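You operate a simulated robot arm through the tools that you are given. There is no shell and no other tool. Be economical: measure what you need, move in short steps, check, and stop when the job is done.

You run a simulated robot arm. Do the job below in one go: nothing can be reset, and whatever is moved stays where it is left.

## Task
Fit the wire guard to the fan tray and test the fan.
Fine: the guard goes in its slot under the blue clamp before the switch; watch the display reach 1400 RPM, then switch off.

Only the result counts: the job must be done as asked and must still hold three seconds after the hand-in. Knocking over, shifting, dropping, spilling or breaking anything else fails it.

## Robot
A 6-joint arm with a two-finger gripper, on a carriage that runs on a rail from [-1.144, 0.005] to [1.196, -0.006] (x, y) and turns from -192 to 140 degrees about z. Base frame: it is fixed where the carriage stands at the start and does not move with it; the origin is on the floor, on the carriage's upright axis, x ahead of it, y to its left, z up. Lengths are in m, angles in degrees, forces in N, time in s.
Its first joint turns from -166.0 to 166.0 degrees. Places, roughly: blue clamp [1, -0.5, 1]; fan speed display [0.7, -0.5, 1]; fan switch [1.1, -0.3, 1]; guard nest [0.6, -0.3, 0.9]; slot of the fan tray [0.8, -0.5, 0.9]. Payload 5 kg.
The TCP is the grasp point between the finger pads, 0.03 m short of the fingertips. In the tool frame z runs along the fingers and y along their closing line. Largest opening 0.176 m; the body of the gripper starts 0.153 m behind the TCP.
Orientation is that of the tool frame in the base frame, as a unit quaternion [x, y, z, w]. With the fingers straight down and closing along the base's y, the tool's x points along the base's -x, its y along +y and its z along -z.

## Interface
- The arm moves only by the tool move_arm. Its argument "series" is a list of rows, each a list of 7 numbers: the turn, a rotation vector about the tool's x, y, z in degrees, then the shift along the tool's x, y, z in m, then the closure in counts, from 0 (fully open) to 255 (shut). In form: [[ax, ay, az, x, y, z, jaw], ...]. A call has 1 to 10 rows; each row shifts and turns the commanded pose from where the row before left it, along the tool's axes as they then stand. Each row takes 0.2 s and may step no farther than 0.05 m and 8.6 degrees from the row before; otherwise, or with a gripper value out of range, the whole call is refused. Where a pose cannot be reached the arm comes as near as it can. A force on the tool above 90 N (or 10 N above the force at the start of the call, whichever is more), or a blocked arm, ends the call early, and 0.2 s more pass. Each finger halts on what it meets, pressing with about 30 N; the grip force reading is that of the motor and also rises with nothing between the fingers. The clock runs only during rows and for 0.2 s after the last one: add rows that do not move to give the fingers time. It gives the time, the measured TCP pose, the force on the tool (base axes), the opening and the grip force at its end, in the units of the frame above (readings bear some noise), with the torque about the TCP (base axes, N m) and any sound that the robot's microphone picked up.
- Cameras (640 x 400 px; columns grow to the right, rows downward): "scene" is now at [0.0455, 0.1501, 1.7271]; the picture's right is [-0.67, -0.74, 0.00], its down [-0.42, 0.38, -0.82] and it looks along [0.61, -0.55, -0.57] (base axes); focal length 277 px, centre (320, 200). "wrist" rides on the gripper at [0.067, -0.009, -0.183] in the tool frame; the picture's right is [0.14, 0.99, 0.00], its down [-0.92, 0.13, -0.36] and it looks along [-0.36, 0.05, 0.93] (tool axes); focal length 251 px, centre (320, 200). There is no depth. A picture from a camera that has moved, and an enlarged one, comes with that camera's place and axes in the base frame and with its lens.
- capture(camera): a new picture of that camera. The clock stands still meanwhile.
- lift_body(by): slides the trunk up (or, below 0, down) by that many m; the arm and the scene camera ride with it, the base frame stays. It gives what a move gives, with no picture.
- roll_base(legs): drives the robot by 1 to 6 legs, each [ahead, left, turn to the left] in m, m and degrees, along the robot's own axes; the way and the turn of a leg run together, so that a leg with both is an arc; at most 1.5 m and 180 degrees a leg. The arm and the cameras ride along, it lands a little off, and it stops where it bumps. It keeps to its track: a leg is cut to what the track allows. It gives what a move gives.
- aim_head(pan, tilt): turns the head with the scene camera to pan (to the left, within 120 degrees either way) and tilt (down, from -29 to 69), counted from straight ahead of the robot. It gives what a move gives.
- inspect(camera, box): a new picture of the part [left, top, right, bottom] of that camera's present view, enlarged. The clock stands still meanwhile.
- close_job(): hands the job in; it is judged then, once.

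Work in short steps. Places have to be worked out from the pictures, the camera data and where the tool is seen: move nearer, look again, correct. Check each grasp and each placing, and mend what went wrong. You have 120 turns and 98 pictures in all, those below and enlarged ones among them. Open the gripper and draw the arm clear of the work before you hand the job in, unless the task says otherwise; then end with one line.

The tools are called after "Call:" by a JSON object that holds its "api" and its "payload". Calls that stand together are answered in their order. move_arm: Moves the arm, as the interface text tells. Its arguments: {"type":"object","properties":{"series":{"type":"array","items":{"type":"array","items":{"type":"number"}}}},"required":["series"]} The other tools are called the same way: lift_body (by) slides the trunk up or down; roll_base (legs) drives the base; aim_head (pan, tilt) turns the head that bears the scene camera; capture (camera) takes a picture; inspect (camera, box) takes an enlarged picture of a part of a camera's view; close_job () hands the job in.

At the start:

```text
time: 0.0
tcp_pos: [0.6123, -0.2484, 1.3688]
tcp_rot: [0.0, 1.0, 0.0, -0.001]
force: [0.2, -0.9, 0.2]
torque: [-0.02, -0.02, -0.05]
finger_gap: 0.176
finger_force: 0.0
trunk travel left (down, up): [-0.275, 0.075]
robot x, y, heading: [-0.0, 0.0014, 0.1]
head pan, tilt: [-42.4, 34.8]
```

scene: 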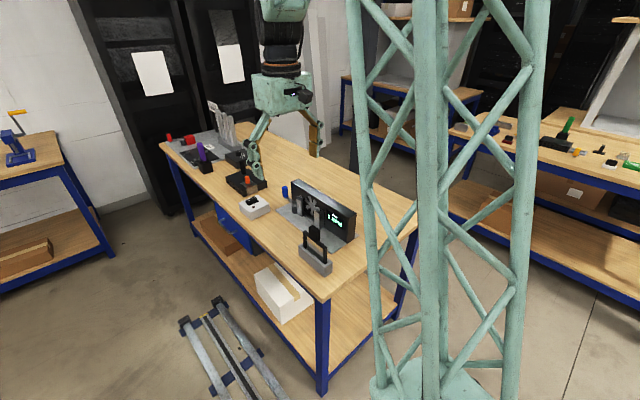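
wrist: 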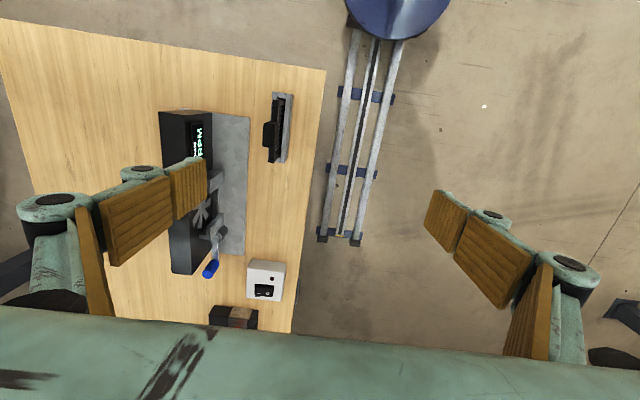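

The scene shows the fan tray with display, the guard in its nest nearest to the camera, blue clamp at the far side and a switch box. I enlarge both views to see details.

Call:
{"api": "inspect", "payload": {"camera": "scene", "box": [220, 160, 380, 280]}}

Call:
{"api": "inspect", "payload": {"camera": "wrist", "box": [140, 80, 340, 330]}}

```text
3.33 times, centred on (300, 220) of scene
camera zoom: at [0.0455, 0.1501, 1.7271], right [-0.67, -0.74, 0.0], down [-0.42, 0.38, -0.82], along [0.61, -0.55, -0.57], focal length 924 px, centre (387, 133)
```

zoom: 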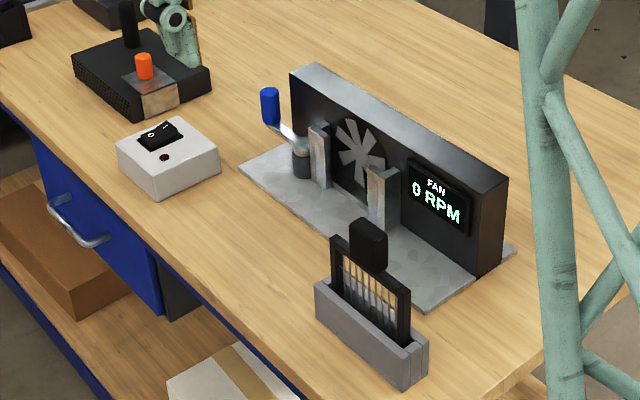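

```text
1.60 times, centred on (240, 205) of wrist
camera zoom: at [0.5442, -0.2581, 1.5533], right [-0.14, 0.99, 0.0], down [0.92, 0.13, 0.36], along [0.36, 0.05, -0.93], focal length 402 px, centre (448, 192)
```

zoom: 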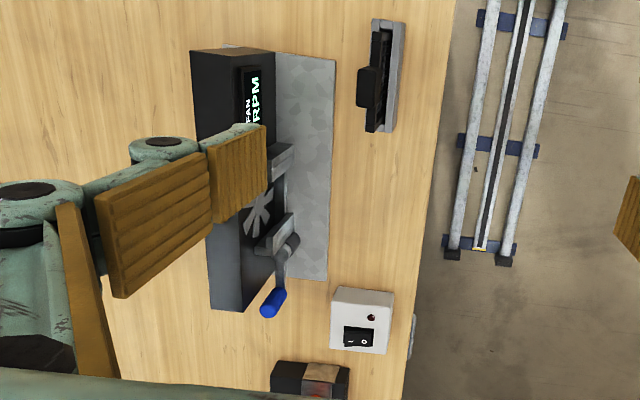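

The guard seems to stand at about (0.605, -0.335) with its plane along x. I lower the arm above it for a closer look.

Call:
{"api": "move_arm", "payload": {"series": [[0, 0, 0, 0.005, -0.03, 0.03, 0], [0, 0, 0, 0.005, -0.03, 0.03, 0], [0, 0, 0, 0, -0.02, 0.04, 0], [0, 0, 0, 0, 0, 0.04, 0]]}}

Call:
{"api": "capture", "payload": {"camera": "wrist"}}

Call:
{"api": "capture", "payload": {"camera": "scene"}}

```text
time: 1.0
tcp_pos: [0.6008, -0.3278, 1.2258]
tcp_rot: [0.0, 1.0, 0.0, -0.001]
force: [0.3, -1.0, -0.8]
torque: [0.07, -0.01, 0.0]
finger_gap: 0.176
finger_force: 0.0
trunk travel left (down, up): [-0.275, 0.075]
robot x, y, heading: [-0.0011, -0.003, -0.2]
head pan, tilt: [-42.4, 34.8]
```

```text
93 pictures are left
camera wrist: at [0.534, -0.3371, 1.4105], right [-0.14, 0.99, 0.0], down [0.92, 0.13, 0.36], along [0.36, 0.05, -0.93], focal length 251 px, centre (320, 200)
```

wrist: 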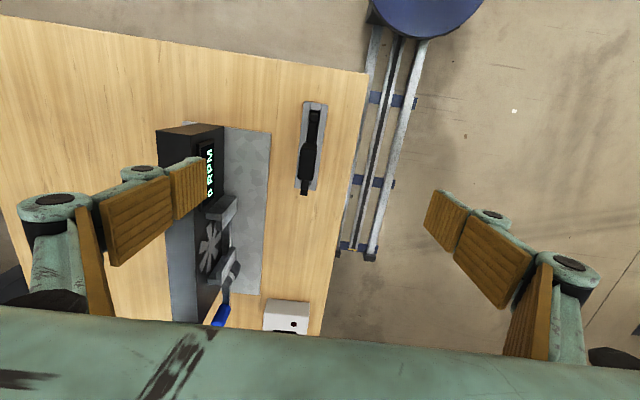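

```text
92 pictures are left
camera scene: at [0.046, 0.1497, 1.7271], right [-0.67, -0.74, 0.0], down [-0.42, 0.38, -0.82], along [0.61, -0.55, -0.57], focal length 277 px, centre (320, 200)
```

scene: 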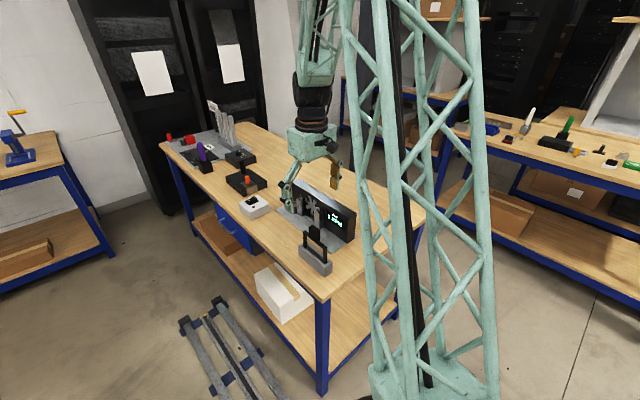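

The knob looks roughly centred on the guard from here. I zoom in on both.

Call:
{"api": "inspect", "payload": {"camera": "wrist", "box": [240, 80, 400, 210]}}

Call:
{"api": "inspect", "payload": {"camera": "wrist", "box": [150, 110, 320, 340]}}

Call:
{"api": "inspect", "payload": {"camera": "scene", "box": [260, 170, 370, 280]}}

```text
3.08 times, centred on (320, 145) of wrist
camera zoom: at [0.534, -0.3371, 1.4105], right [-0.14, 0.99, 0.0], down [0.92, 0.13, 0.36], along [0.36, 0.05, -0.93], focal length 774 px, centre (320, 369)
```

zoom: 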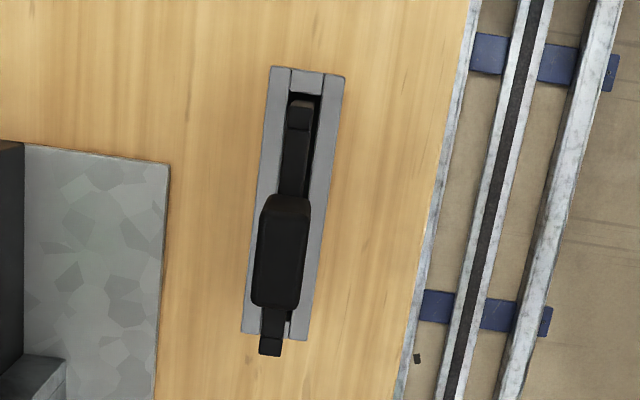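

```text
1.74 times, centred on (235, 225) of wrist
camera zoom: at [0.534, -0.3371, 1.4105], right [-0.14, 0.99, 0.0], down [0.92, 0.13, 0.36], along [0.36, 0.05, -0.93], focal length 437 px, centre (468, 156)
```

zoom: 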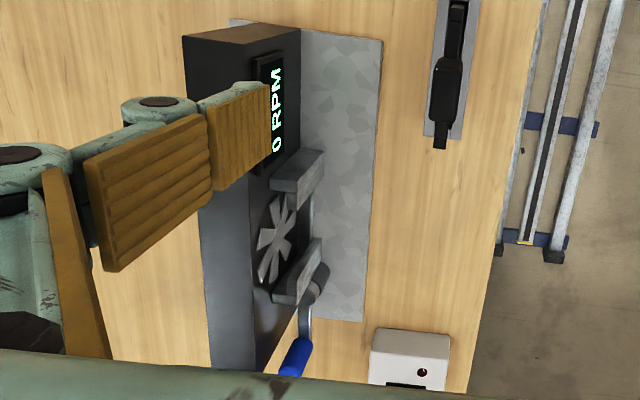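

```text
3.64 times, centred on (315, 225) of scene
camera zoom: at [0.046, 0.1497, 1.7271], right [-0.67, -0.74, 0.0], down [-0.42, 0.38, -0.82], along [0.61, -0.55, -0.57], focal length 1008 px, centre (338, 109)
```

zoom: 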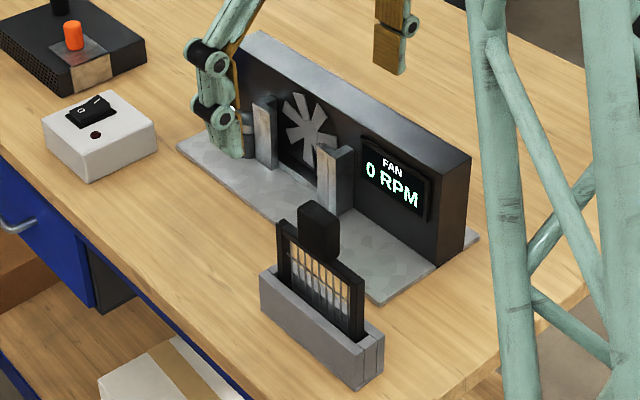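

I estimate the knob top at (0.612, -0.341, 1.086), roughly 0.04 x 0.022 m. I roll 0.2 m ahead so that everything is within reach, then look at the tray from above.

Call:
{"api": "roll_base", "payload": {"legs": [[0.2, 0, 0]]}}

Call:
{"api": "capture", "payload": {"camera": "wrist"}}

Call:
{"api": "capture", "payload": {"camera": "scene"}}

```text
time: 2.6
tcp_pos: [0.7962, -0.3265, 1.226]
tcp_rot: [-0.001, 1.0, 0.0, 0.0]
force: [0.7, -0.5, -1.0]
torque: [-0.01, 0.02, -0.01]
finger_gap: 0.176
finger_force: 0.0
trunk travel left (down, up): [-0.275, 0.075]
robot x, y, heading: [0.1921, 0.0002, 0.0]
head pan, tilt: [-42.4, 34.8]
```

```text
88 pictures are left
camera wrist: at [0.7294, -0.3368, 1.4108], right [-0.14, 0.99, 0.0], down [0.92, 0.13, 0.36], along [0.36, 0.05, -0.93], focal length 251 px, centre (320, 200)
```

wrist: 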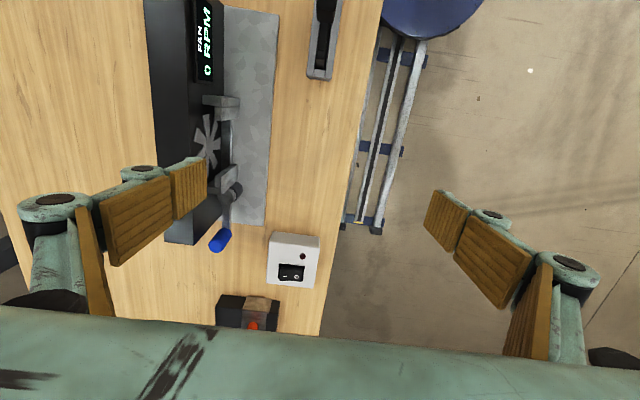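

```text
87 pictures are left
camera scene: at [0.2408, 0.1491, 1.7271], right [-0.67, -0.74, 0.0], down [-0.42, 0.38, -0.82], along [0.61, -0.55, -0.57], focal length 277 px, centre (320, 200)
```

scene: 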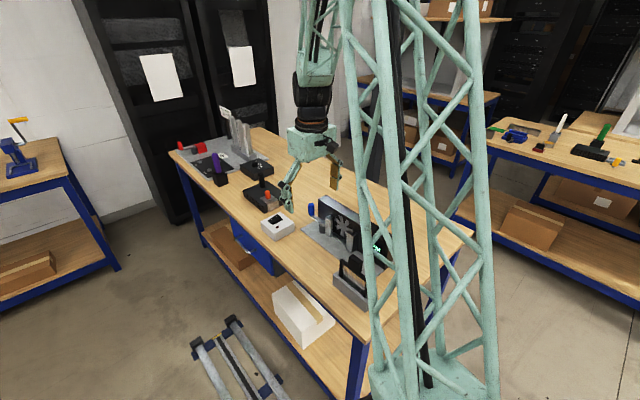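

Better view; I enlarge the slot, clamp and switch.

Call:
{"api": "inspect", "payload": {"camera": "wrist", "box": [180, 80, 280, 160]}}

Call:
{"api": "inspect", "payload": {"camera": "wrist", "box": [180, 150, 340, 340]}}

Call:
{"api": "inspect", "payload": {"camera": "scene", "box": [250, 180, 390, 280]}}

```text
5.00 times, centred on (230, 120) of wrist
camera zoom: at [0.7294, -0.3368, 1.4108], right [-0.14, 0.99, 0.0], down [0.92, 0.13, 0.36], along [0.36, 0.05, -0.93], focal length 1257 px, centre (770, 600)
```

zoom: 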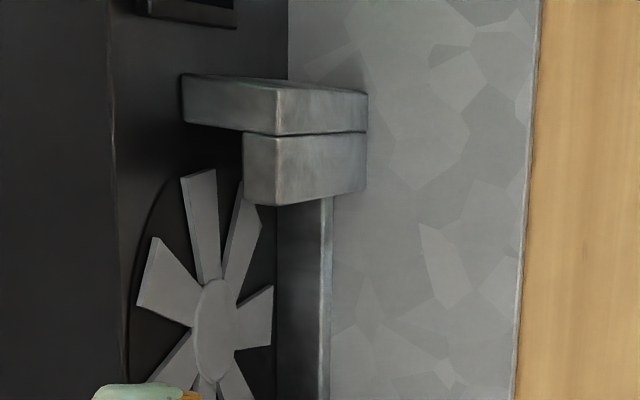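

```text
2.11 times, centred on (260, 245) of wrist
camera zoom: at [0.7294, -0.3368, 1.4108], right [-0.14, 0.99, 0.0], down [0.92, 0.13, 0.36], along [0.36, 0.05, -0.93], focal length 529 px, centre (446, 105)
```

zoom: 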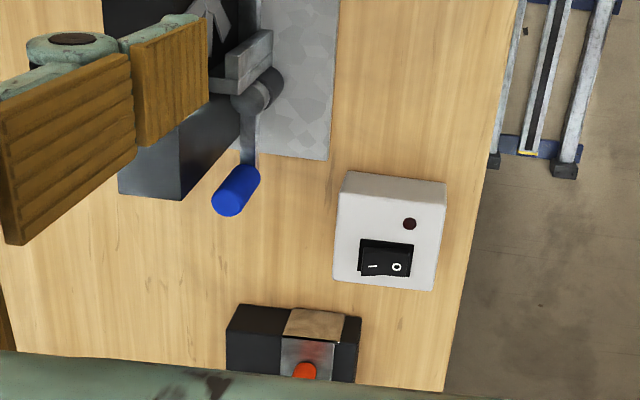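

```text
4.00 times, centred on (320, 230) of scene
camera zoom: at [0.2408, 0.1491, 1.7271], right [-0.67, -0.74, 0.0], down [-0.42, 0.38, -0.82], along [0.61, -0.55, -0.57], focal length 1108 px, centre (320, 80)
```

zoom: 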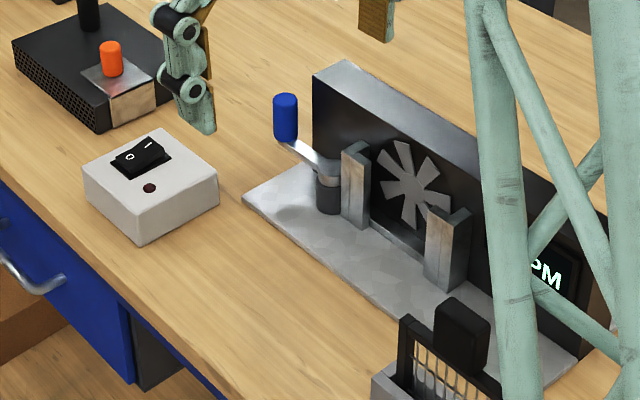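

I read the slot as the gap between fan face (y≈-0.514) and front lips (y≈-0.496), posts topping at z≈1.00, slot centre x≈0.82; the fan box top (≈1.047) leaves no room for a finger behind the knob, so I must grip along x. I turn the tool +90° about its z, which also makes the wrist camera face the fan.

Call:
{"api": "move_arm", "payload": {"series": [[0, 0, 8.5, 0, 0, 0, 0], [0, 0, 8.5, 0, 0, 0, 0], [0, 0, 8.5, 0, 0, 0, 0], [0, 0, 8.5, 0, 0, 0, 0], [0, 0, 8.5, 0, 0, 0, 0], [0, 0, 8.5, 0, 0, 0, 0], [0, 0, 8.5, 0, 0, 0, 0], [0, 0, 8.5, 0, 0, 0, 0], [0, 0, 8.5, 0, 0, 0, 0], [0, 0, 8.5, 0, 0, 0, 0]]}}

Call:
{"api": "move_arm", "payload": {"series": [[0, 0, 5.0, 0, 0, 0, 0], [0, 0, 0, 0, 0.02, 0, 0]]}}

Call:
{"api": "capture", "payload": {"camera": "wrist"}}

Call:
{"api": "inspect", "payload": {"camera": "wrist", "box": [220, 120, 420, 320]}}

```text
time: 4.8
tcp_pos: [0.7974, -0.3266, 1.2266]
tcp_rot: [0.676, 0.737, -0.001, 0.0]
force: [0.0, -0.2, -0.2]
torque: [0.0, 0.0, 0.03]
finger_gap: 0.1759
finger_force: 0.1
trunk travel left (down, up): [-0.275, 0.075]
robot x, y, heading: [0.1974, -0.003, -0.1]
head pan, tilt: [-42.4, 34.8]
```

```text
time: 5.4
tcp_pos: [0.8176, -0.327, 1.2267]
tcp_rot: [0.707, 0.707, -0.001, 0.0]
force: [0.0, 0.5, 0.7]
torque: [0.0, -0.1, -0.02]
finger_gap: 0.1761
finger_force: 0.1
trunk travel left (down, up): [-0.275, 0.075]
robot x, y, heading: [0.1968, -0.0013, 0.1]
head pan, tilt: [-42.4, 34.8]
```

```text
83 pictures are left
camera wrist: at [0.8078, -0.2609, 1.4108], right [0.99, 0.14, 0.0], down [0.13, -0.92, 0.36], along [0.05, -0.36, -0.93], focal length 251 px, centre (320, 200)
```

wrist: 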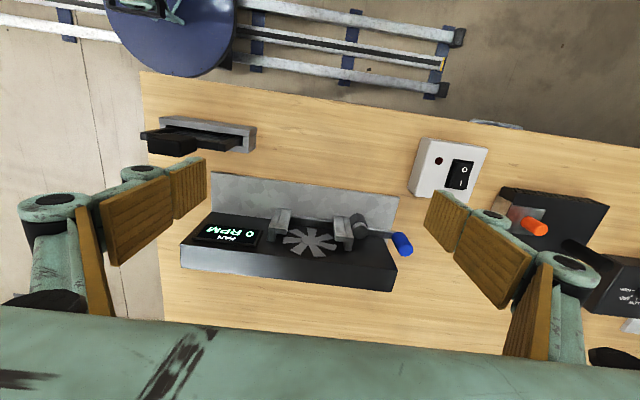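

```text
2.00 times, centred on (320, 220) of wrist
camera zoom: at [0.8078, -0.2609, 1.4108], right [0.99, 0.14, 0.0], down [0.13, -0.92, 0.36], along [0.05, -0.36, -0.93], focal length 503 px, centre (320, 160)
```

zoom: 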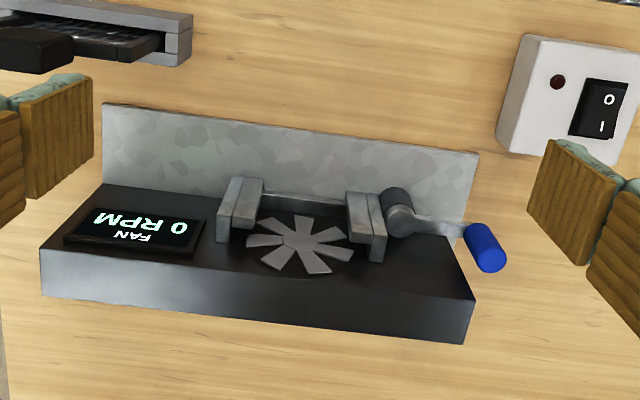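

Excellent view with the slot and clamp visible. I enlarge further to measure the slot precisely.

Call:
{"api": "inspect", "payload": {"camera": "wrist", "box": [260, 195, 360, 265]}}

Call:
{"api": "inspect", "payload": {"camera": "wrist", "box": [330, 190, 430, 270]}}

Call:
{"api": "inspect", "payload": {"camera": "wrist", "box": [400, 120, 500, 210]}}

```text
5.71 times, centred on (310, 230) of wrist
camera zoom: at [0.8078, -0.2609, 1.4108], right [0.99, 0.14, 0.0], down [0.13, -0.92, 0.36], along [0.05, -0.36, -0.93], focal length 1437 px, centre (377, 29)
```

zoom: 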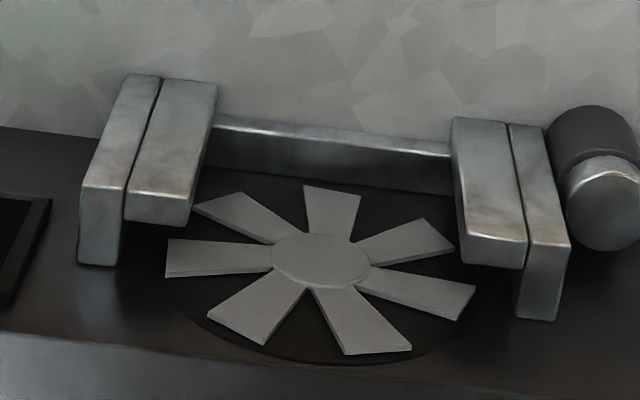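

```text
5.00 times, centred on (380, 230) of wrist
camera zoom: at [0.8078, -0.2609, 1.4108], right [0.99, 0.14, 0.0], down [0.13, -0.92, 0.36], along [0.05, -0.36, -0.93], focal length 1257 px, centre (20, 50)
```

zoom: 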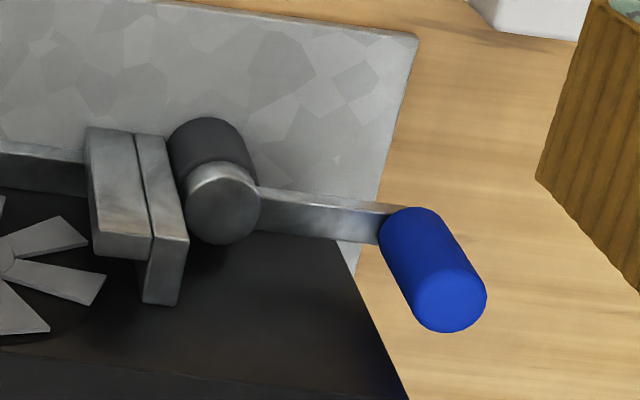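

```text
4.44 times, centred on (450, 165) of wrist
camera zoom: at [0.8078, -0.2609, 1.4108], right [0.99, 0.14, 0.0], down [0.13, -0.92, 0.36], along [0.05, -0.36, -0.93], focal length 1118 px, centre (-258, 356)
```

zoom: 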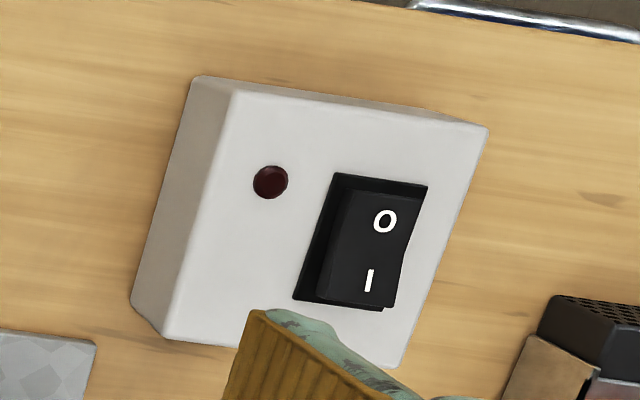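

Measured: slot centre x≈0.8236, y≈-0.505 (inner width 0.131, gap 0.0185), clamp pivot (0.91,-0.468), blue handle (0.98,-0.47), switch 'I' at (1.086,-0.363,0.964). I now move back over the guard knob and look.

Call:
{"api": "move_arm", "payload": {"series": [[0, 0, 0, 0, -0.04, 0, 0], [0, 0, 0, 0, -0.04, 0, 0], [0, 0, 0, 0, -0.04, 0, 0], [0, 0, 0, 0, -0.04, 0, 0], [0, 0, 0, 0, -0.046, 0, 0], [0, 0, 0, 0, 0, 0.03, 0]]}}

Call:
{"api": "inspect", "payload": {"camera": "wrist", "box": [240, 110, 400, 230]}}

```text
time: 6.8
tcp_pos: [0.6096, -0.3262, 1.1973]
tcp_rot: [0.707, 0.707, 0.0, 0.001]
force: [-1.0, 1.4, 0.5]
torque: [-0.12, -0.25, -0.03]
finger_gap: 0.176
finger_force: 0.0
trunk travel left (down, up): [-0.275, 0.075]
robot x, y, heading: [0.2023, -0.0011, 0.2]
head pan, tilt: [-42.4, 34.8]
```

```text
3.33 times, centred on (320, 170) of wrist
camera zoom: at [0.6003, -0.2591, 1.3824], right [0.99, 0.14, 0.0], down [0.13, -0.92, 0.36], along [0.05, -0.36, -0.93], focal length 838 px, centre (320, 300)
```

zoom: 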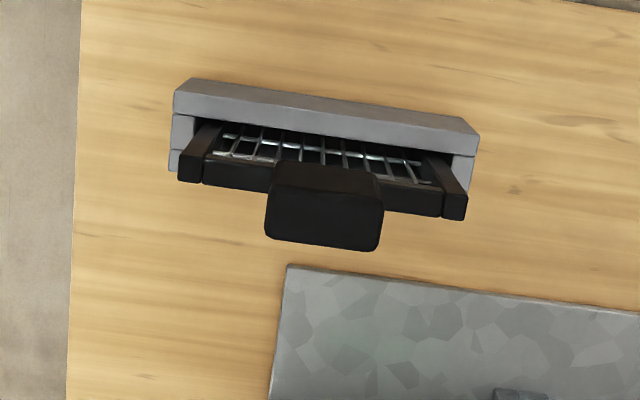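

The knob centre reads (0.6135, -0.343), top ≈1.086, frame top ≈1.02. I descend with the fingers offset +y by 0.012 so they'll clear the fan face later.

Call:
{"api": "move_arm", "payload": {"series": [[0, 0, 0, -0.005, 0.004, 0.04, 0], [0, 0, 0, 0, 0, 0.04, 0], [0, 0, 0, 0, 0, 0.03, 0], [0, 0, 0, 0, 0, 0.025, 0], [0, 0, 0, 0, 0, 0, 0]]}}

Call:
{"api": "capture", "payload": {"camera": "wrist"}}

Call:
{"api": "capture", "payload": {"camera": "scene"}}

```text
time: 8.0
tcp_pos: [0.6146, -0.3313, 1.0617]
tcp_rot: [0.706, 0.708, 0.001, 0.0]
force: [0.3, -0.7, 0.0]
torque: [0.19, 0.1, 0.01]
finger_gap: 0.1758
finger_force: 0.1
trunk travel left (down, up): [-0.275, 0.075]
robot x, y, heading: [0.1963, -0.0003, -0.0]
head pan, tilt: [-42.4, 34.8]
```

```text
77 pictures are left
camera wrist: at [0.6055, -0.2657, 1.2476], right [0.99, 0.14, 0.0], down [0.13, -0.92, 0.36], along [0.05, -0.36, -0.93], focal length 251 px, centre (320, 200)
```

wrist: 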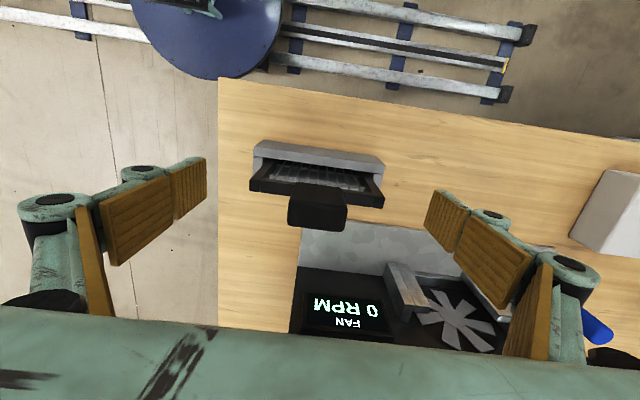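

```text
76 pictures are left
camera scene: at [0.241, 0.1483, 1.7272], right [-0.67, -0.74, 0.0], down [-0.42, 0.38, -0.82], along [0.61, -0.55, -0.57], focal length 277 px, centre (320, 200)
```

scene: 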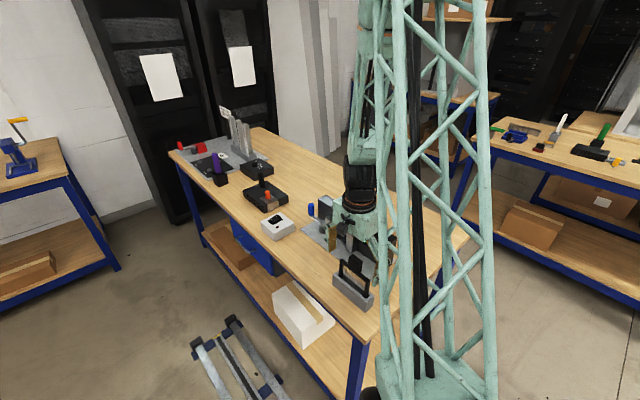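

Call:
{"api": "inspect", "payload": {"camera": "wrist", "box": [240, 130, 400, 240]}}

Call:
{"api": "inspect", "payload": {"camera": "scene", "box": [300, 200, 420, 320]}}

```text
3.64 times, centred on (320, 185) of wrist
camera zoom: at [0.6055, -0.2657, 1.2476], right [0.99, 0.14, 0.0], down [0.13, -0.92, 0.36], along [0.05, -0.36, -0.93], focal length 914 px, centre (320, 254)
```

zoom: 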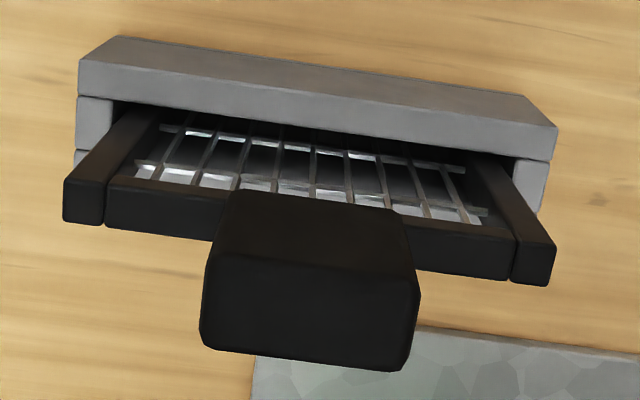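

```text
3.33 times, centred on (360, 260) of scene
camera zoom: at [0.241, 0.1483, 1.7272], right [-0.67, -0.74, 0.0], down [-0.42, 0.38, -0.82], along [0.61, -0.55, -0.57], focal length 924 px, centre (187, 0)
```

zoom: 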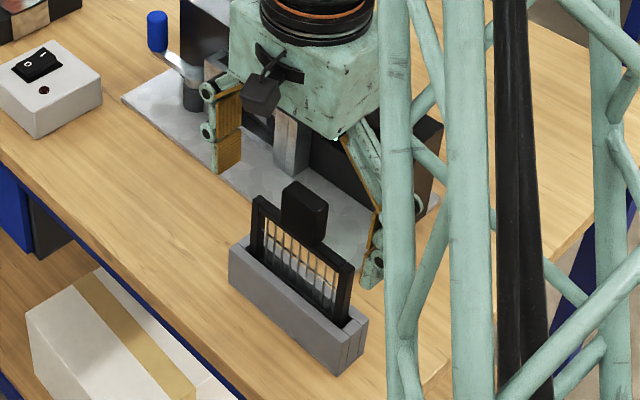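

Knob: y -0.334…-0.350, top 1.078, bottom ≈1.034, x centre 0.614. I raise 8 mm so tips clear the frame, then close.

Call:
{"api": "move_arm", "payload": {"series": [[0, 0, 0, 0, -0.0005, -0.008, 0], [0, 0, 0, 0, 0, 0, 120], [0, 0, 0, 0, 0, 0, 180], [0, 0, 0, 0, 0, 0, 255], [0, 0, 0, 0, 0, 0, 255], [0, 0, 0, 0, 0, 0, 255], [0, 0, 0, 0, 0, 0, 255], [0, 0, 0, 0, 0, 0, 255], [0, 0, 0, 0, 0, 0, 255]]}}

Call:
{"api": "inspect", "payload": {"camera": "wrist", "box": [220, 120, 420, 260]}}

```text
time: 10.0
tcp_pos: [0.6144, -0.332, 1.0706]
tcp_rot: [0.707, 0.708, 0.0, 0.0]
force: [1.1, 0.6, 0.2]
torque: [0.05, 0.0, -0.02]
finger_gap: 0.0431
finger_force: 30.1
trunk travel left (down, up): [-0.275, 0.075]
robot x, y, heading: [0.1946, -0.0022, -0.1]
head pan, tilt: [-42.4, 34.8]
```

```text
2.86 times, centred on (320, 190) of wrist
camera zoom: at [0.6045, -0.2656, 1.2553], right [0.99, 0.14, 0.0], down [0.13, -0.92, 0.36], along [0.05, -0.36, -0.93], focal length 718 px, centre (320, 229)
```

zoom: 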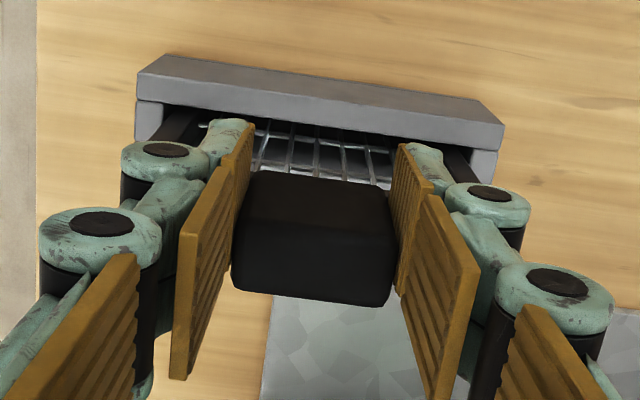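

Good grip (0.043 m). Now lift straight up slowly and check the guard.

Call:
{"api": "move_arm", "payload": {"series": [[0, 0, 0, 0, 0, -0.01, 255], [0, 0, 0, 0, 0, -0.02, 255], [0, 0, 0, 0, 0, -0.03, 255], [0, 0, 0, 0, 0, -0.03, 255], [0, 0, 0, 0, 0, -0.035, 255], [0, 0, 0, 0, 0, -0.035, 255]]}}

Call:
{"api": "capture", "payload": {"camera": "wrist"}}

Call:
{"api": "inspect", "payload": {"camera": "scene", "box": [280, 130, 440, 310]}}

```text
time: 11.4
tcp_pos: [0.6136, -0.3316, 1.2308]
tcp_rot: [0.707, 0.707, -0.001, 0.0]
force: [0.2, -0.1, -0.6]
torque: [0.0, 0.01, 0.0]
finger_gap: 0.0432
finger_force: 29.7
trunk travel left (down, up): [-0.275, 0.075]
robot x, y, heading: [0.1955, -0.0021, 0.1]
head pan, tilt: [-42.4, 34.8]
```

```text
72 pictures are left
camera wrist: at [0.6033, -0.2654, 1.4154], right [0.99, 0.14, 0.0], down [0.13, -0.92, 0.36], along [0.05, -0.36, -0.93], focal length 251 px, centre (320, 200)
```

wrist: 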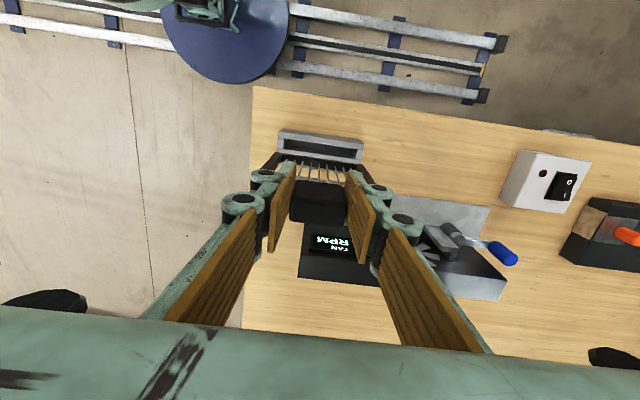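

```text
2.22 times, centred on (360, 220) of scene
camera zoom: at [0.2403, 0.1493, 1.7272], right [-0.67, -0.74, 0.0], down [-0.42, 0.38, -0.82], along [0.61, -0.55, -0.57], focal length 616 px, centre (231, 156)
```

zoom: 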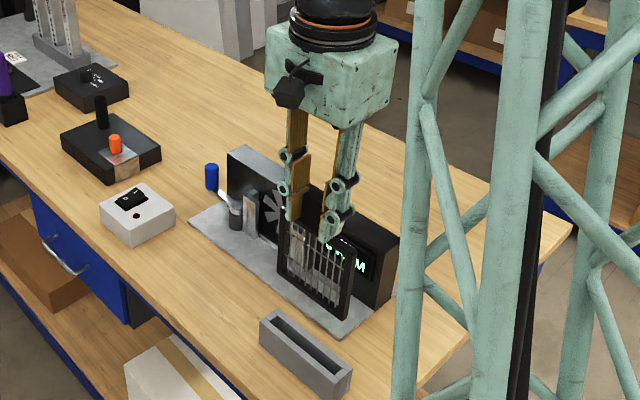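

The guard is held cleanly, about 0.12 wide and 0.1 tall. I carry it above the slot.

Call:
{"api": "move_arm", "payload": {"series": [[0, 0, 0, -0.0272, 0.035, 0, 255], [0, 0, 0, -0.0272, 0.035, 0, 255], [0, 0, 0, -0.0272, 0.035, 0, 255], [0, 0, 0, -0.0272, 0.035, 0, 255], [0, 0, 0, -0.0272, 0.035, 0, 255], [0, 0, 0, -0.0272, 0.035, 0, 255], [0, 0, 0, 0, 0, 0, 255]]}}

Call:
{"api": "inspect", "payload": {"camera": "wrist", "box": [240, 110, 420, 220]}}

Call:
{"api": "inspect", "payload": {"camera": "scene", "box": [280, 130, 420, 280]}}

```text
time: 13.0
tcp_pos: [0.8264, -0.4957, 1.2298]
tcp_rot: [0.707, 0.707, 0.0, 0.001]
force: [1.0, -1.2, -1.9]
torque: [0.17, 0.11, -0.01]
finger_gap: 0.043
finger_force: 30.0
trunk travel left (down, up): [-0.275, 0.075]
robot x, y, heading: [0.1947, -0.003, 0.2]
head pan, tilt: [-42.4, 34.8]
```

```text
3.56 times, centred on (330, 165) of wrist
camera zoom: at [0.8161, -0.4298, 1.4146], right [0.99, 0.14, 0.0], down [0.13, -0.92, 0.36], along [0.05, -0.36, -0.93], focal length 894 px, centre (284, 324)
```

zoom: 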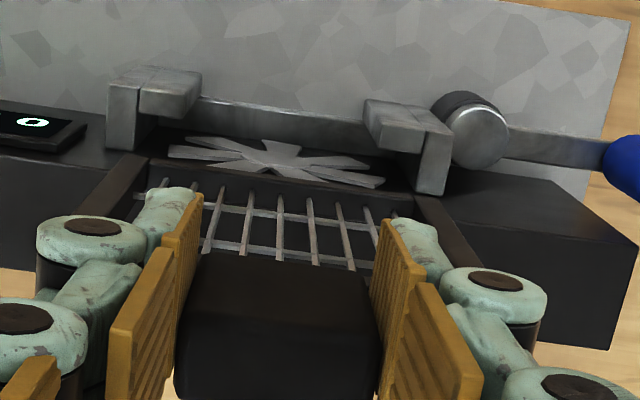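

```text
2.67 times, centred on (350, 205) of scene
camera zoom: at [0.2411, 0.1482, 1.7273], right [-0.67, -0.74, 0.0], down [-0.42, 0.38, -0.82], along [0.61, -0.55, -0.57], focal length 739 px, centre (240, 187)
```

zoom: 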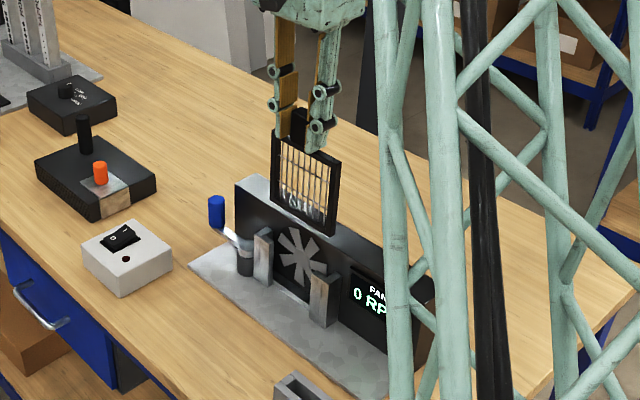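

Slot remeasured: x centre 0.824, y centre -0.506; guard frame centre sits 0.011 behind the TCP, so TCP target is (0.824, -0.495). I correct 2 mm and descend to just above the posts.

Call:
{"api": "move_arm", "payload": {"series": [[0, 0, 0, 0.0005, -0.002, 0.02, 255], [0, 0, 0, 0, 0, 0.025, 255], [0, 0, 0, 0, 0, 0.025, 255], [0, 0, 0, 0, 0, 0, 255]]}}

Call:
{"api": "inspect", "payload": {"camera": "wrist", "box": [240, 110, 420, 220]}}

Call:
{"api": "inspect", "payload": {"camera": "scene", "box": [310, 150, 400, 270]}}

```text
time: 14.0
tcp_pos: [0.8222, -0.4933, 1.1593]
tcp_rot: [0.706, 0.708, 0.0, 0.0]
force: [-1.2, -1.0, -1.7]
torque: [0.09, 0.02, 0.0]
finger_gap: 0.0429
finger_force: 29.7
trunk travel left (down, up): [-0.275, 0.075]
robot x, y, heading: [0.1954, 0.0018, 0.1]
head pan, tilt: [-42.4, 34.8]
```

```text
3.56 times, centred on (330, 165) of wrist
camera zoom: at [0.8127, -0.4278, 1.3437], right [0.99, 0.14, 0.0], down [0.13, -0.92, 0.36], along [0.05, -0.36, -0.93], focal length 894 px, centre (284, 324)
```

zoom: 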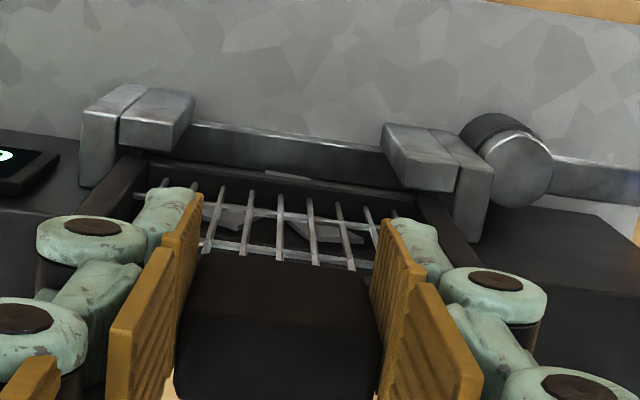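

```text
3.33 times, centred on (355, 210) of scene
camera zoom: at [0.2408, 0.1487, 1.7272], right [-0.67, -0.74, 0.0], down [-0.42, 0.38, -0.82], along [0.61, -0.55, -0.57], focal length 924 px, centre (203, 167)
```

zoom: 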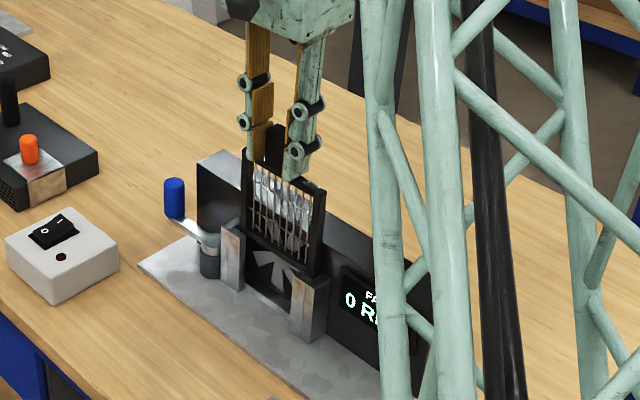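

The guard bottom is right at the post tops, aligned to about a millimetre. I nudge 1 mm and lower in small steps watching the force.

Call:
{"api": "move_arm", "payload": {"series": [[0, 0, 0, -0.001, 0.001, 0, 255], [0, 0, 0, 0, 0, 0.005, 255], [0, 0, 0, 0, 0, 0.005, 255], [0, 0, 0, 0, 0, 0.005, 255], [0, 0, 0, 0, 0, 0.005, 255]]}}

Call:
{"api": "inspect", "payload": {"camera": "wrist", "box": [240, 110, 420, 220]}}

Call:
{"api": "inspect", "payload": {"camera": "scene", "box": [310, 170, 380, 260]}}

```text
time: 15.2
tcp_pos: [0.822, -0.4941, 1.139]
tcp_rot: [0.706, 0.708, 0.0, 0.0]
force: [-0.2, -0.8, -1.1]
torque: [0.02, -0.04, 0.0]
finger_gap: 0.043
finger_force: 30.1
trunk travel left (down, up): [-0.275, 0.075]
robot x, y, heading: [0.1983, -0.0015, -0.1]
head pan, tilt: [-42.4, 34.8]
```

```text
3.56 times, centred on (330, 165) of wrist
camera zoom: at [0.8128, -0.4287, 1.3233], right [0.99, 0.14, 0.0], down [0.13, -0.92, 0.36], along [0.05, -0.36, -0.93], focal length 894 px, centre (284, 324)
```

zoom: 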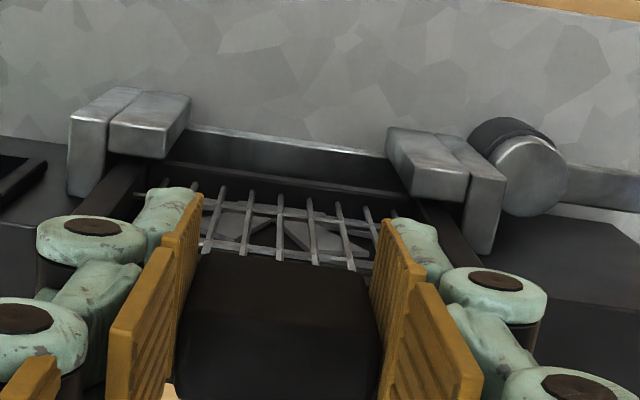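

```text
4.44 times, centred on (345, 215) of scene
camera zoom: at [0.2405, 0.1492, 1.7271], right [-0.67, -0.74, 0.0], down [-0.42, 0.38, -0.82], along [0.61, -0.55, -0.57], focal length 1232 px, centre (209, 133)
```

zoom: 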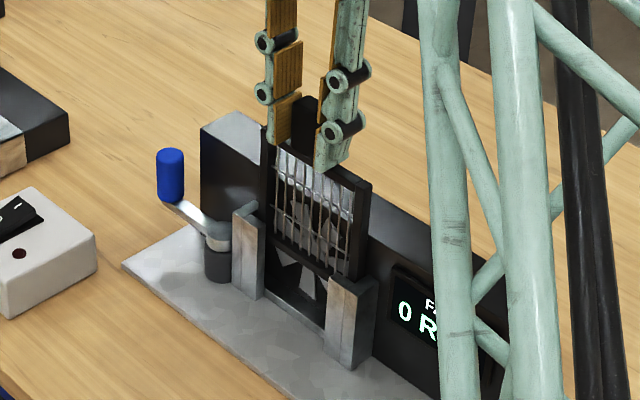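

It has entered both channels with no force. I keep lowering.

Call:
{"api": "move_arm", "payload": {"series": [[0, 0, 0, 0, 0, 0.008, 255], [0, 0, 0, 0, 0, 0.01, 255], [0, 0, 0, 0, 0, 0.01, 255], [0, 0, 0, 0, 0, 0.01, 255], [0, 0, 0, 0, 0, 0.01, 255]]}}

Call:
{"api": "inspect", "payload": {"camera": "wrist", "box": [240, 110, 420, 220]}}

Call:
{"api": "inspect", "payload": {"camera": "scene", "box": [310, 170, 380, 260]}}

```text
time: 16.4
tcp_pos: [0.8236, -0.4957, 1.0915]
tcp_rot: [0.706, 0.708, 0.0, 0.0]
force: [0.2, -1.1, -1.2]
torque: [-0.03, 0.04, -0.01]
finger_gap: 0.0431
finger_force: 30.0
trunk travel left (down, up): [-0.275, 0.075]
robot x, y, heading: [0.2001, -0.0027, 0.2]
head pan, tilt: [-42.4, 34.8]
```

```text
3.56 times, centred on (330, 165) of wrist
camera zoom: at [0.814, -0.429, 1.2756], right [0.99, 0.14, 0.0], down [0.13, -0.92, 0.36], along [0.05, -0.36, -0.93], focal length 894 px, centre (284, 324)
```

zoom: 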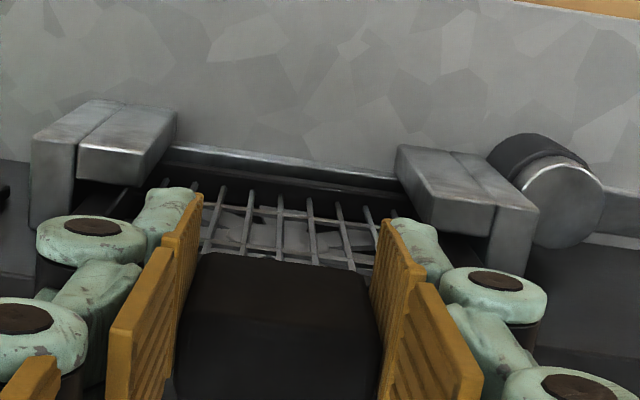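

```text
4.44 times, centred on (345, 215) of scene
camera zoom: at [0.2406, 0.1491, 1.7271], right [-0.67, -0.74, 0.0], down [-0.42, 0.38, -0.82], along [0.61, -0.55, -0.57], focal length 1232 px, centre (209, 133)
```

zoom: 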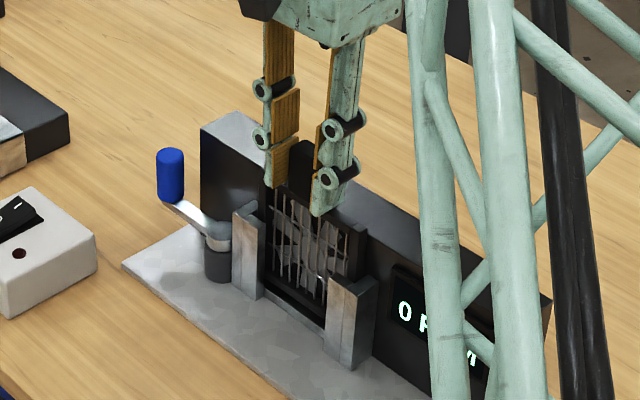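

Still free. About 2 cm should remain; I lower in small steps and read the force.

Call:
{"api": "move_arm", "payload": {"series": [[0, 0, 0, 0, 0, 0.005, 255], [0, 0, 0, 0, 0, 0.004, 255], [0, 0, 0, 0, 0, 0.004, 255]]}}

Call:
{"api": "move_arm", "payload": {"series": [[0, 0, 0, 0, 0, 0.002, 255], [0, 0, 0, 0, 0, 0.002, 255]]}}

Call:
{"api": "inspect", "payload": {"camera": "scene", "box": [310, 170, 380, 260]}}

```text
time: 17.2
tcp_pos: [0.8226, -0.495, 1.0837]
tcp_rot: [0.707, 0.708, 0.0, 0.003]
force: [-1.1, 1.4, 51.9]
torque: [-0.38, 0.02, -0.05]
finger_gap: 0.0437
finger_force: 30.4
trunk travel left (down, up): [-0.275, 0.075]
robot x, y, heading: [0.1944, -0.0016, 0.2]
head pan, tilt: [-42.4, 34.8]
```

```text
time: 17.8
tcp_pos: [0.8232, -0.4949, 1.0764]
tcp_rot: [0.706, 0.708, 0.001, 0.003]
force: [5.4, -0.1, 51.0]
torque: [-0.5, -0.24, 0.03]
finger_gap: 0.0437
finger_force: 29.5
trunk travel left (down, up): [-0.275, 0.075]
robot x, y, heading: [0.1918, -0.0001, -0.0]
head pan, tilt: [-42.4, 34.8]
```

```text
4.44 times, centred on (345, 215) of scene
camera zoom: at [0.2388, 0.1509, 1.7272], right [-0.67, -0.74, 0.0], down [-0.42, 0.38, -0.82], along [0.61, -0.55, -0.57], focal length 1232 px, centre (209, 133)
```

zoom: 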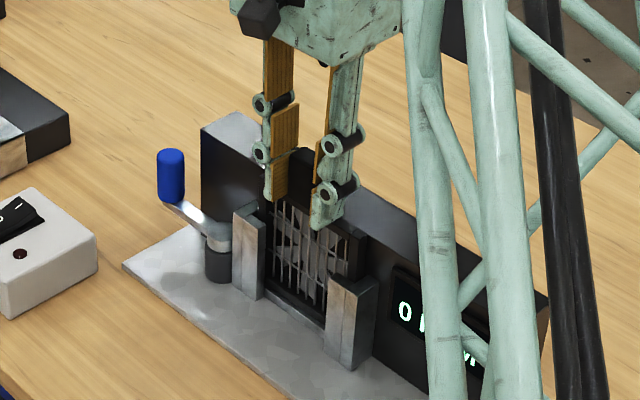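

The force rose to ~50 N at TCP≈1.087: the guard sits on the sill (top ≈0.924) and the fingers then slid a little down the knob. I unload 3 mm, open the fingers partly, and rise to check.

Call:
{"api": "move_arm", "payload": {"series": [[0, 0, 0, 0, 0, -0.003, 255], [0, 0, 0, 0, 0, 0, 130], [0, 0, 0, 0, 0, 0, 130], [0, 0, 0, 0, 0, 0, 130], [0, 0, 0, 0, 0, -0.03, 130], [0, 0, 0, 0, 0, -0.03, 130], [0, 0, 0, 0, 0, -0.03, 130]]}}

Call:
{"api": "capture", "payload": {"camera": "wrist"}}

Call:
{"api": "inspect", "payload": {"camera": "scene", "box": [310, 170, 380, 260]}}

```text
time: 19.4
tcp_pos: [0.8236, -0.4965, 1.1673]
tcp_rot: [0.707, 0.707, -0.001, 0.0]
force: [0.1, -0.1, 0.3]
torque: [0.01, 0.03, -0.04]
finger_gap: 0.0863
finger_force: 0.1
trunk travel left (down, up): [-0.275, 0.075]
robot x, y, heading: [0.1968, 0.0012, 0.1]
head pan, tilt: [-42.4, 34.8]
```

```text
61 pictures are left
camera wrist: at [0.8151, -0.4298, 1.3522], right [0.99, 0.14, 0.0], down [0.13, -0.92, 0.36], along [0.05, -0.36, -0.93], focal length 251 px, centre (320, 200)
```

wrist: 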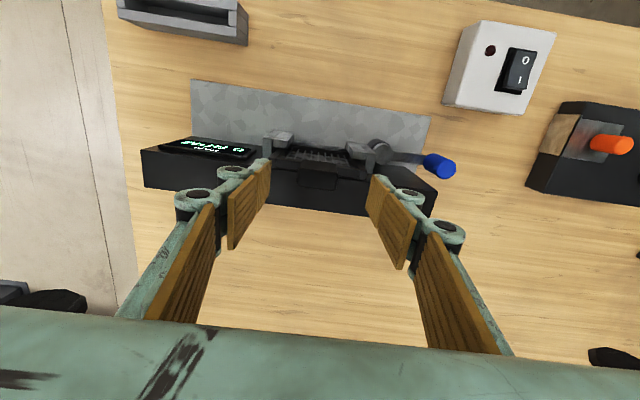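

```text
4.44 times, centred on (345, 215) of scene
camera zoom: at [0.2406, 0.149, 1.7272], right [-0.67, -0.74, 0.0], down [-0.42, 0.38, -0.82], along [0.61, -0.55, -0.57], focal length 1232 px, centre (209, 133)
```

zoom: 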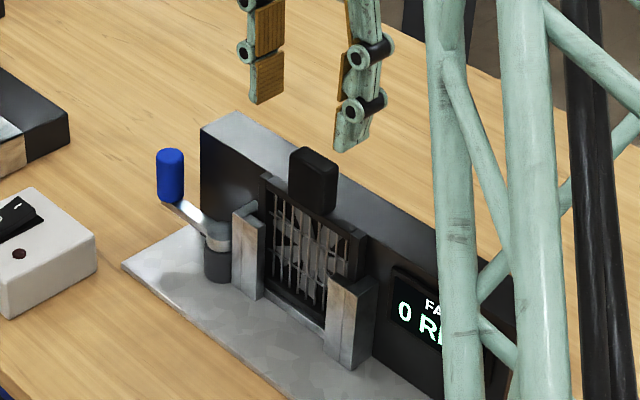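

The guard stands in its slot. There seems to be a short lever nose beside the far post; I enlarge the clamp from both cameras.

Call:
{"api": "inspect", "payload": {"camera": "scene", "box": [325, 195, 365, 235]}}

Call:
{"api": "inspect", "payload": {"camera": "wrist", "box": [250, 110, 470, 220]}}

```text
10.00 times, centred on (345, 215) of scene
camera zoom: at [0.2406, 0.149, 1.7272], right [-0.67, -0.74, 0.0], down [-0.42, 0.38, -0.82], along [0.61, -0.55, -0.57], focal length 2771 px, centre (70, 50)
```

zoom: 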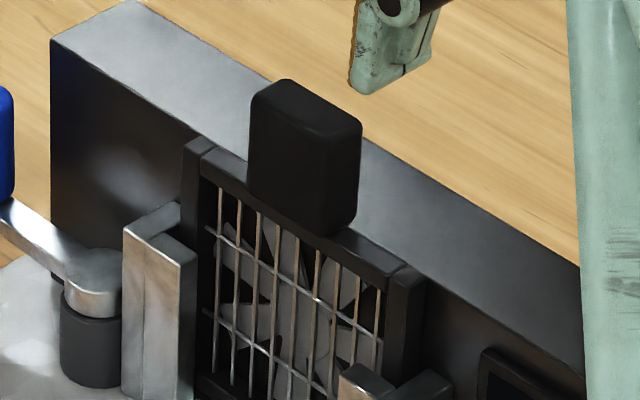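

```text
2.91 times, centred on (360, 165) of wrist
camera zoom: at [0.8151, -0.4298, 1.3522], right [0.99, 0.14, 0.0], down [0.13, -0.92, 0.36], along [0.05, -0.36, -0.93], focal length 731 px, centre (204, 302)
```

zoom: 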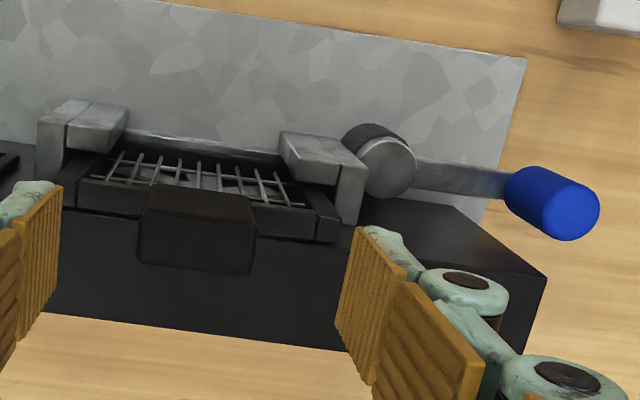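

I place the blue handle at (1.003,-0.493), z 0.955–1.007, and its pivot at (0.919,-0.487), so the lever (≈0.084 long) has to swing through the front towards −x. I go above the handle with a narrower opening.

Call:
{"api": "move_arm", "payload": {"series": [[0, 0, 0, 0.002, 0.045, 0, 130], [0, 0, 0, 0.002, 0.045, 0, 150], [0, 0, 0, 0.002, 0.045, 0, 165], [0, 0, 0, 0.002, 0.044, 0, 165], [0, 0, 0, 0, 0, 0.04, 165], [0, 0, 0, 0, 0, 0.03, 165]]}}

Call:
{"api": "capture", "payload": {"camera": "wrist"}}

Call:
{"api": "inspect", "payload": {"camera": "scene", "box": [270, 150, 380, 250]}}

```text
time: 20.8
tcp_pos: [1.0005, -0.4855, 1.0971]
tcp_rot: [0.707, 0.708, 0.0, 0.0]
force: [0.8, -0.2, 0.3]
torque: [0.02, -0.06, 0.01]
finger_gap: 0.0621
finger_force: 0.1
trunk travel left (down, up): [-0.275, 0.075]
robot x, y, heading: [0.1986, 0.0014, 0.1]
head pan, tilt: [-42.4, 34.8]
```

```text
57 pictures are left
camera wrist: at [0.9905, -0.4199, 1.2803], right [0.99, 0.14, 0.0], down [0.13, -0.92, 0.36], along [0.05, -0.36, -0.93], focal length 251 px, centre (320, 200)
```

wrist: 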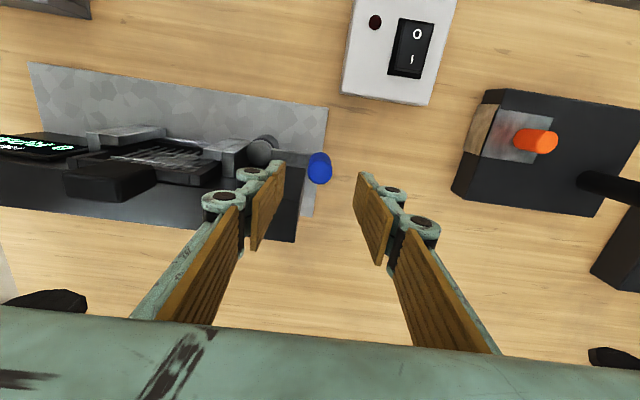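

```text
4.00 times, centred on (325, 200) of scene
camera zoom: at [0.2405, 0.1491, 1.7271], right [-0.67, -0.74, 0.0], down [-0.42, 0.38, -0.82], along [0.61, -0.55, -0.57], focal length 1108 px, centre (300, 200)
```

zoom: 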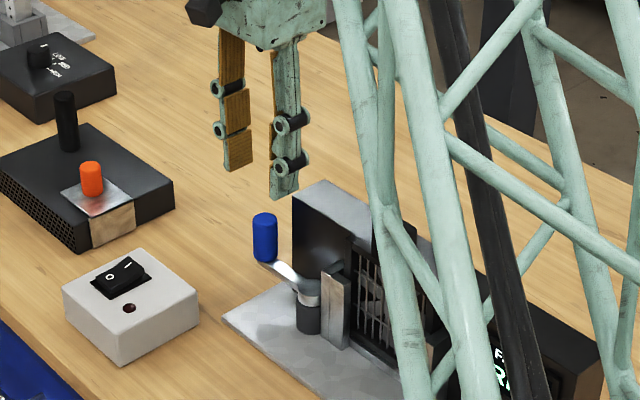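

Handle centre now reads (0.999, -0.490), between the fingers. I descend to TCP z≈1.01 and close on it.

Call:
{"api": "move_arm", "payload": {"series": [[0, 0, 0, -0.001, -0.001, 0.03, 165], [0, 0, 0, 0, 0, 0.03, 165], [0, 0, 0, 0, 0, 0.027, 165], [0, 0, 0, 0, 0, 0, 200], [0, 0, 0, 0, 0, 0, 255], [0, 0, 0, 0, 0, 0, 255], [0, 0, 0, 0, 0, 0, 255]]}}

Call:
{"api": "capture", "payload": {"camera": "wrist"}}

Call:
{"api": "inspect", "payload": {"camera": "scene", "box": [270, 170, 380, 260]}}

```text
time: 22.4
tcp_pos: [1.0014, -0.4875, 1.011]
tcp_rot: [0.707, 0.708, 0.0, 0.0]
force: [5.9, 0.3, 4.8]
torque: [0.0, -0.17, 0.05]
finger_gap: 0.0269
finger_force: 44.7
trunk travel left (down, up): [-0.275, 0.075]
robot x, y, heading: [0.1973, -0.0012, 0.2]
head pan, tilt: [-42.4, 34.8]
```

```text
55 pictures are left
camera wrist: at [0.9909, -0.4204, 1.1959], right [0.99, 0.14, 0.0], down [0.13, -0.92, 0.36], along [0.05, -0.36, -0.93], focal length 251 px, centre (320, 200)
```

wrist: 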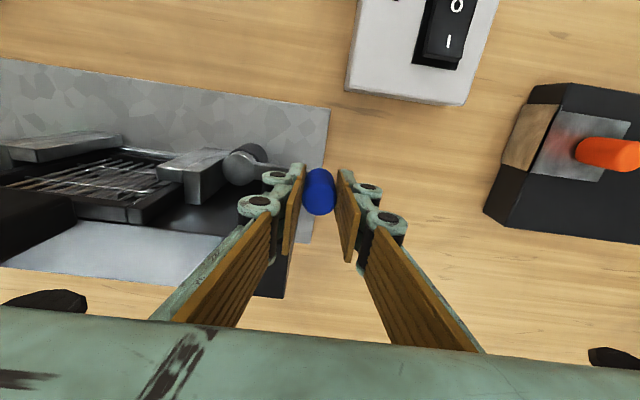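

```text
4.44 times, centred on (325, 215) of scene
camera zoom: at [0.2406, 0.1494, 1.7271], right [-0.67, -0.74, 0.0], down [-0.42, 0.38, -0.82], along [0.61, -0.55, -0.57], focal length 1232 px, centre (298, 133)
```

zoom: 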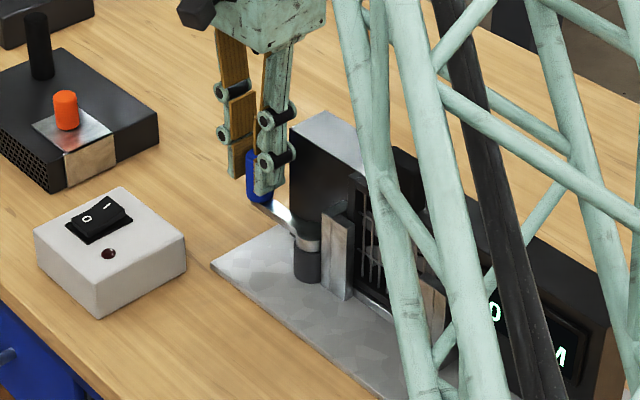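

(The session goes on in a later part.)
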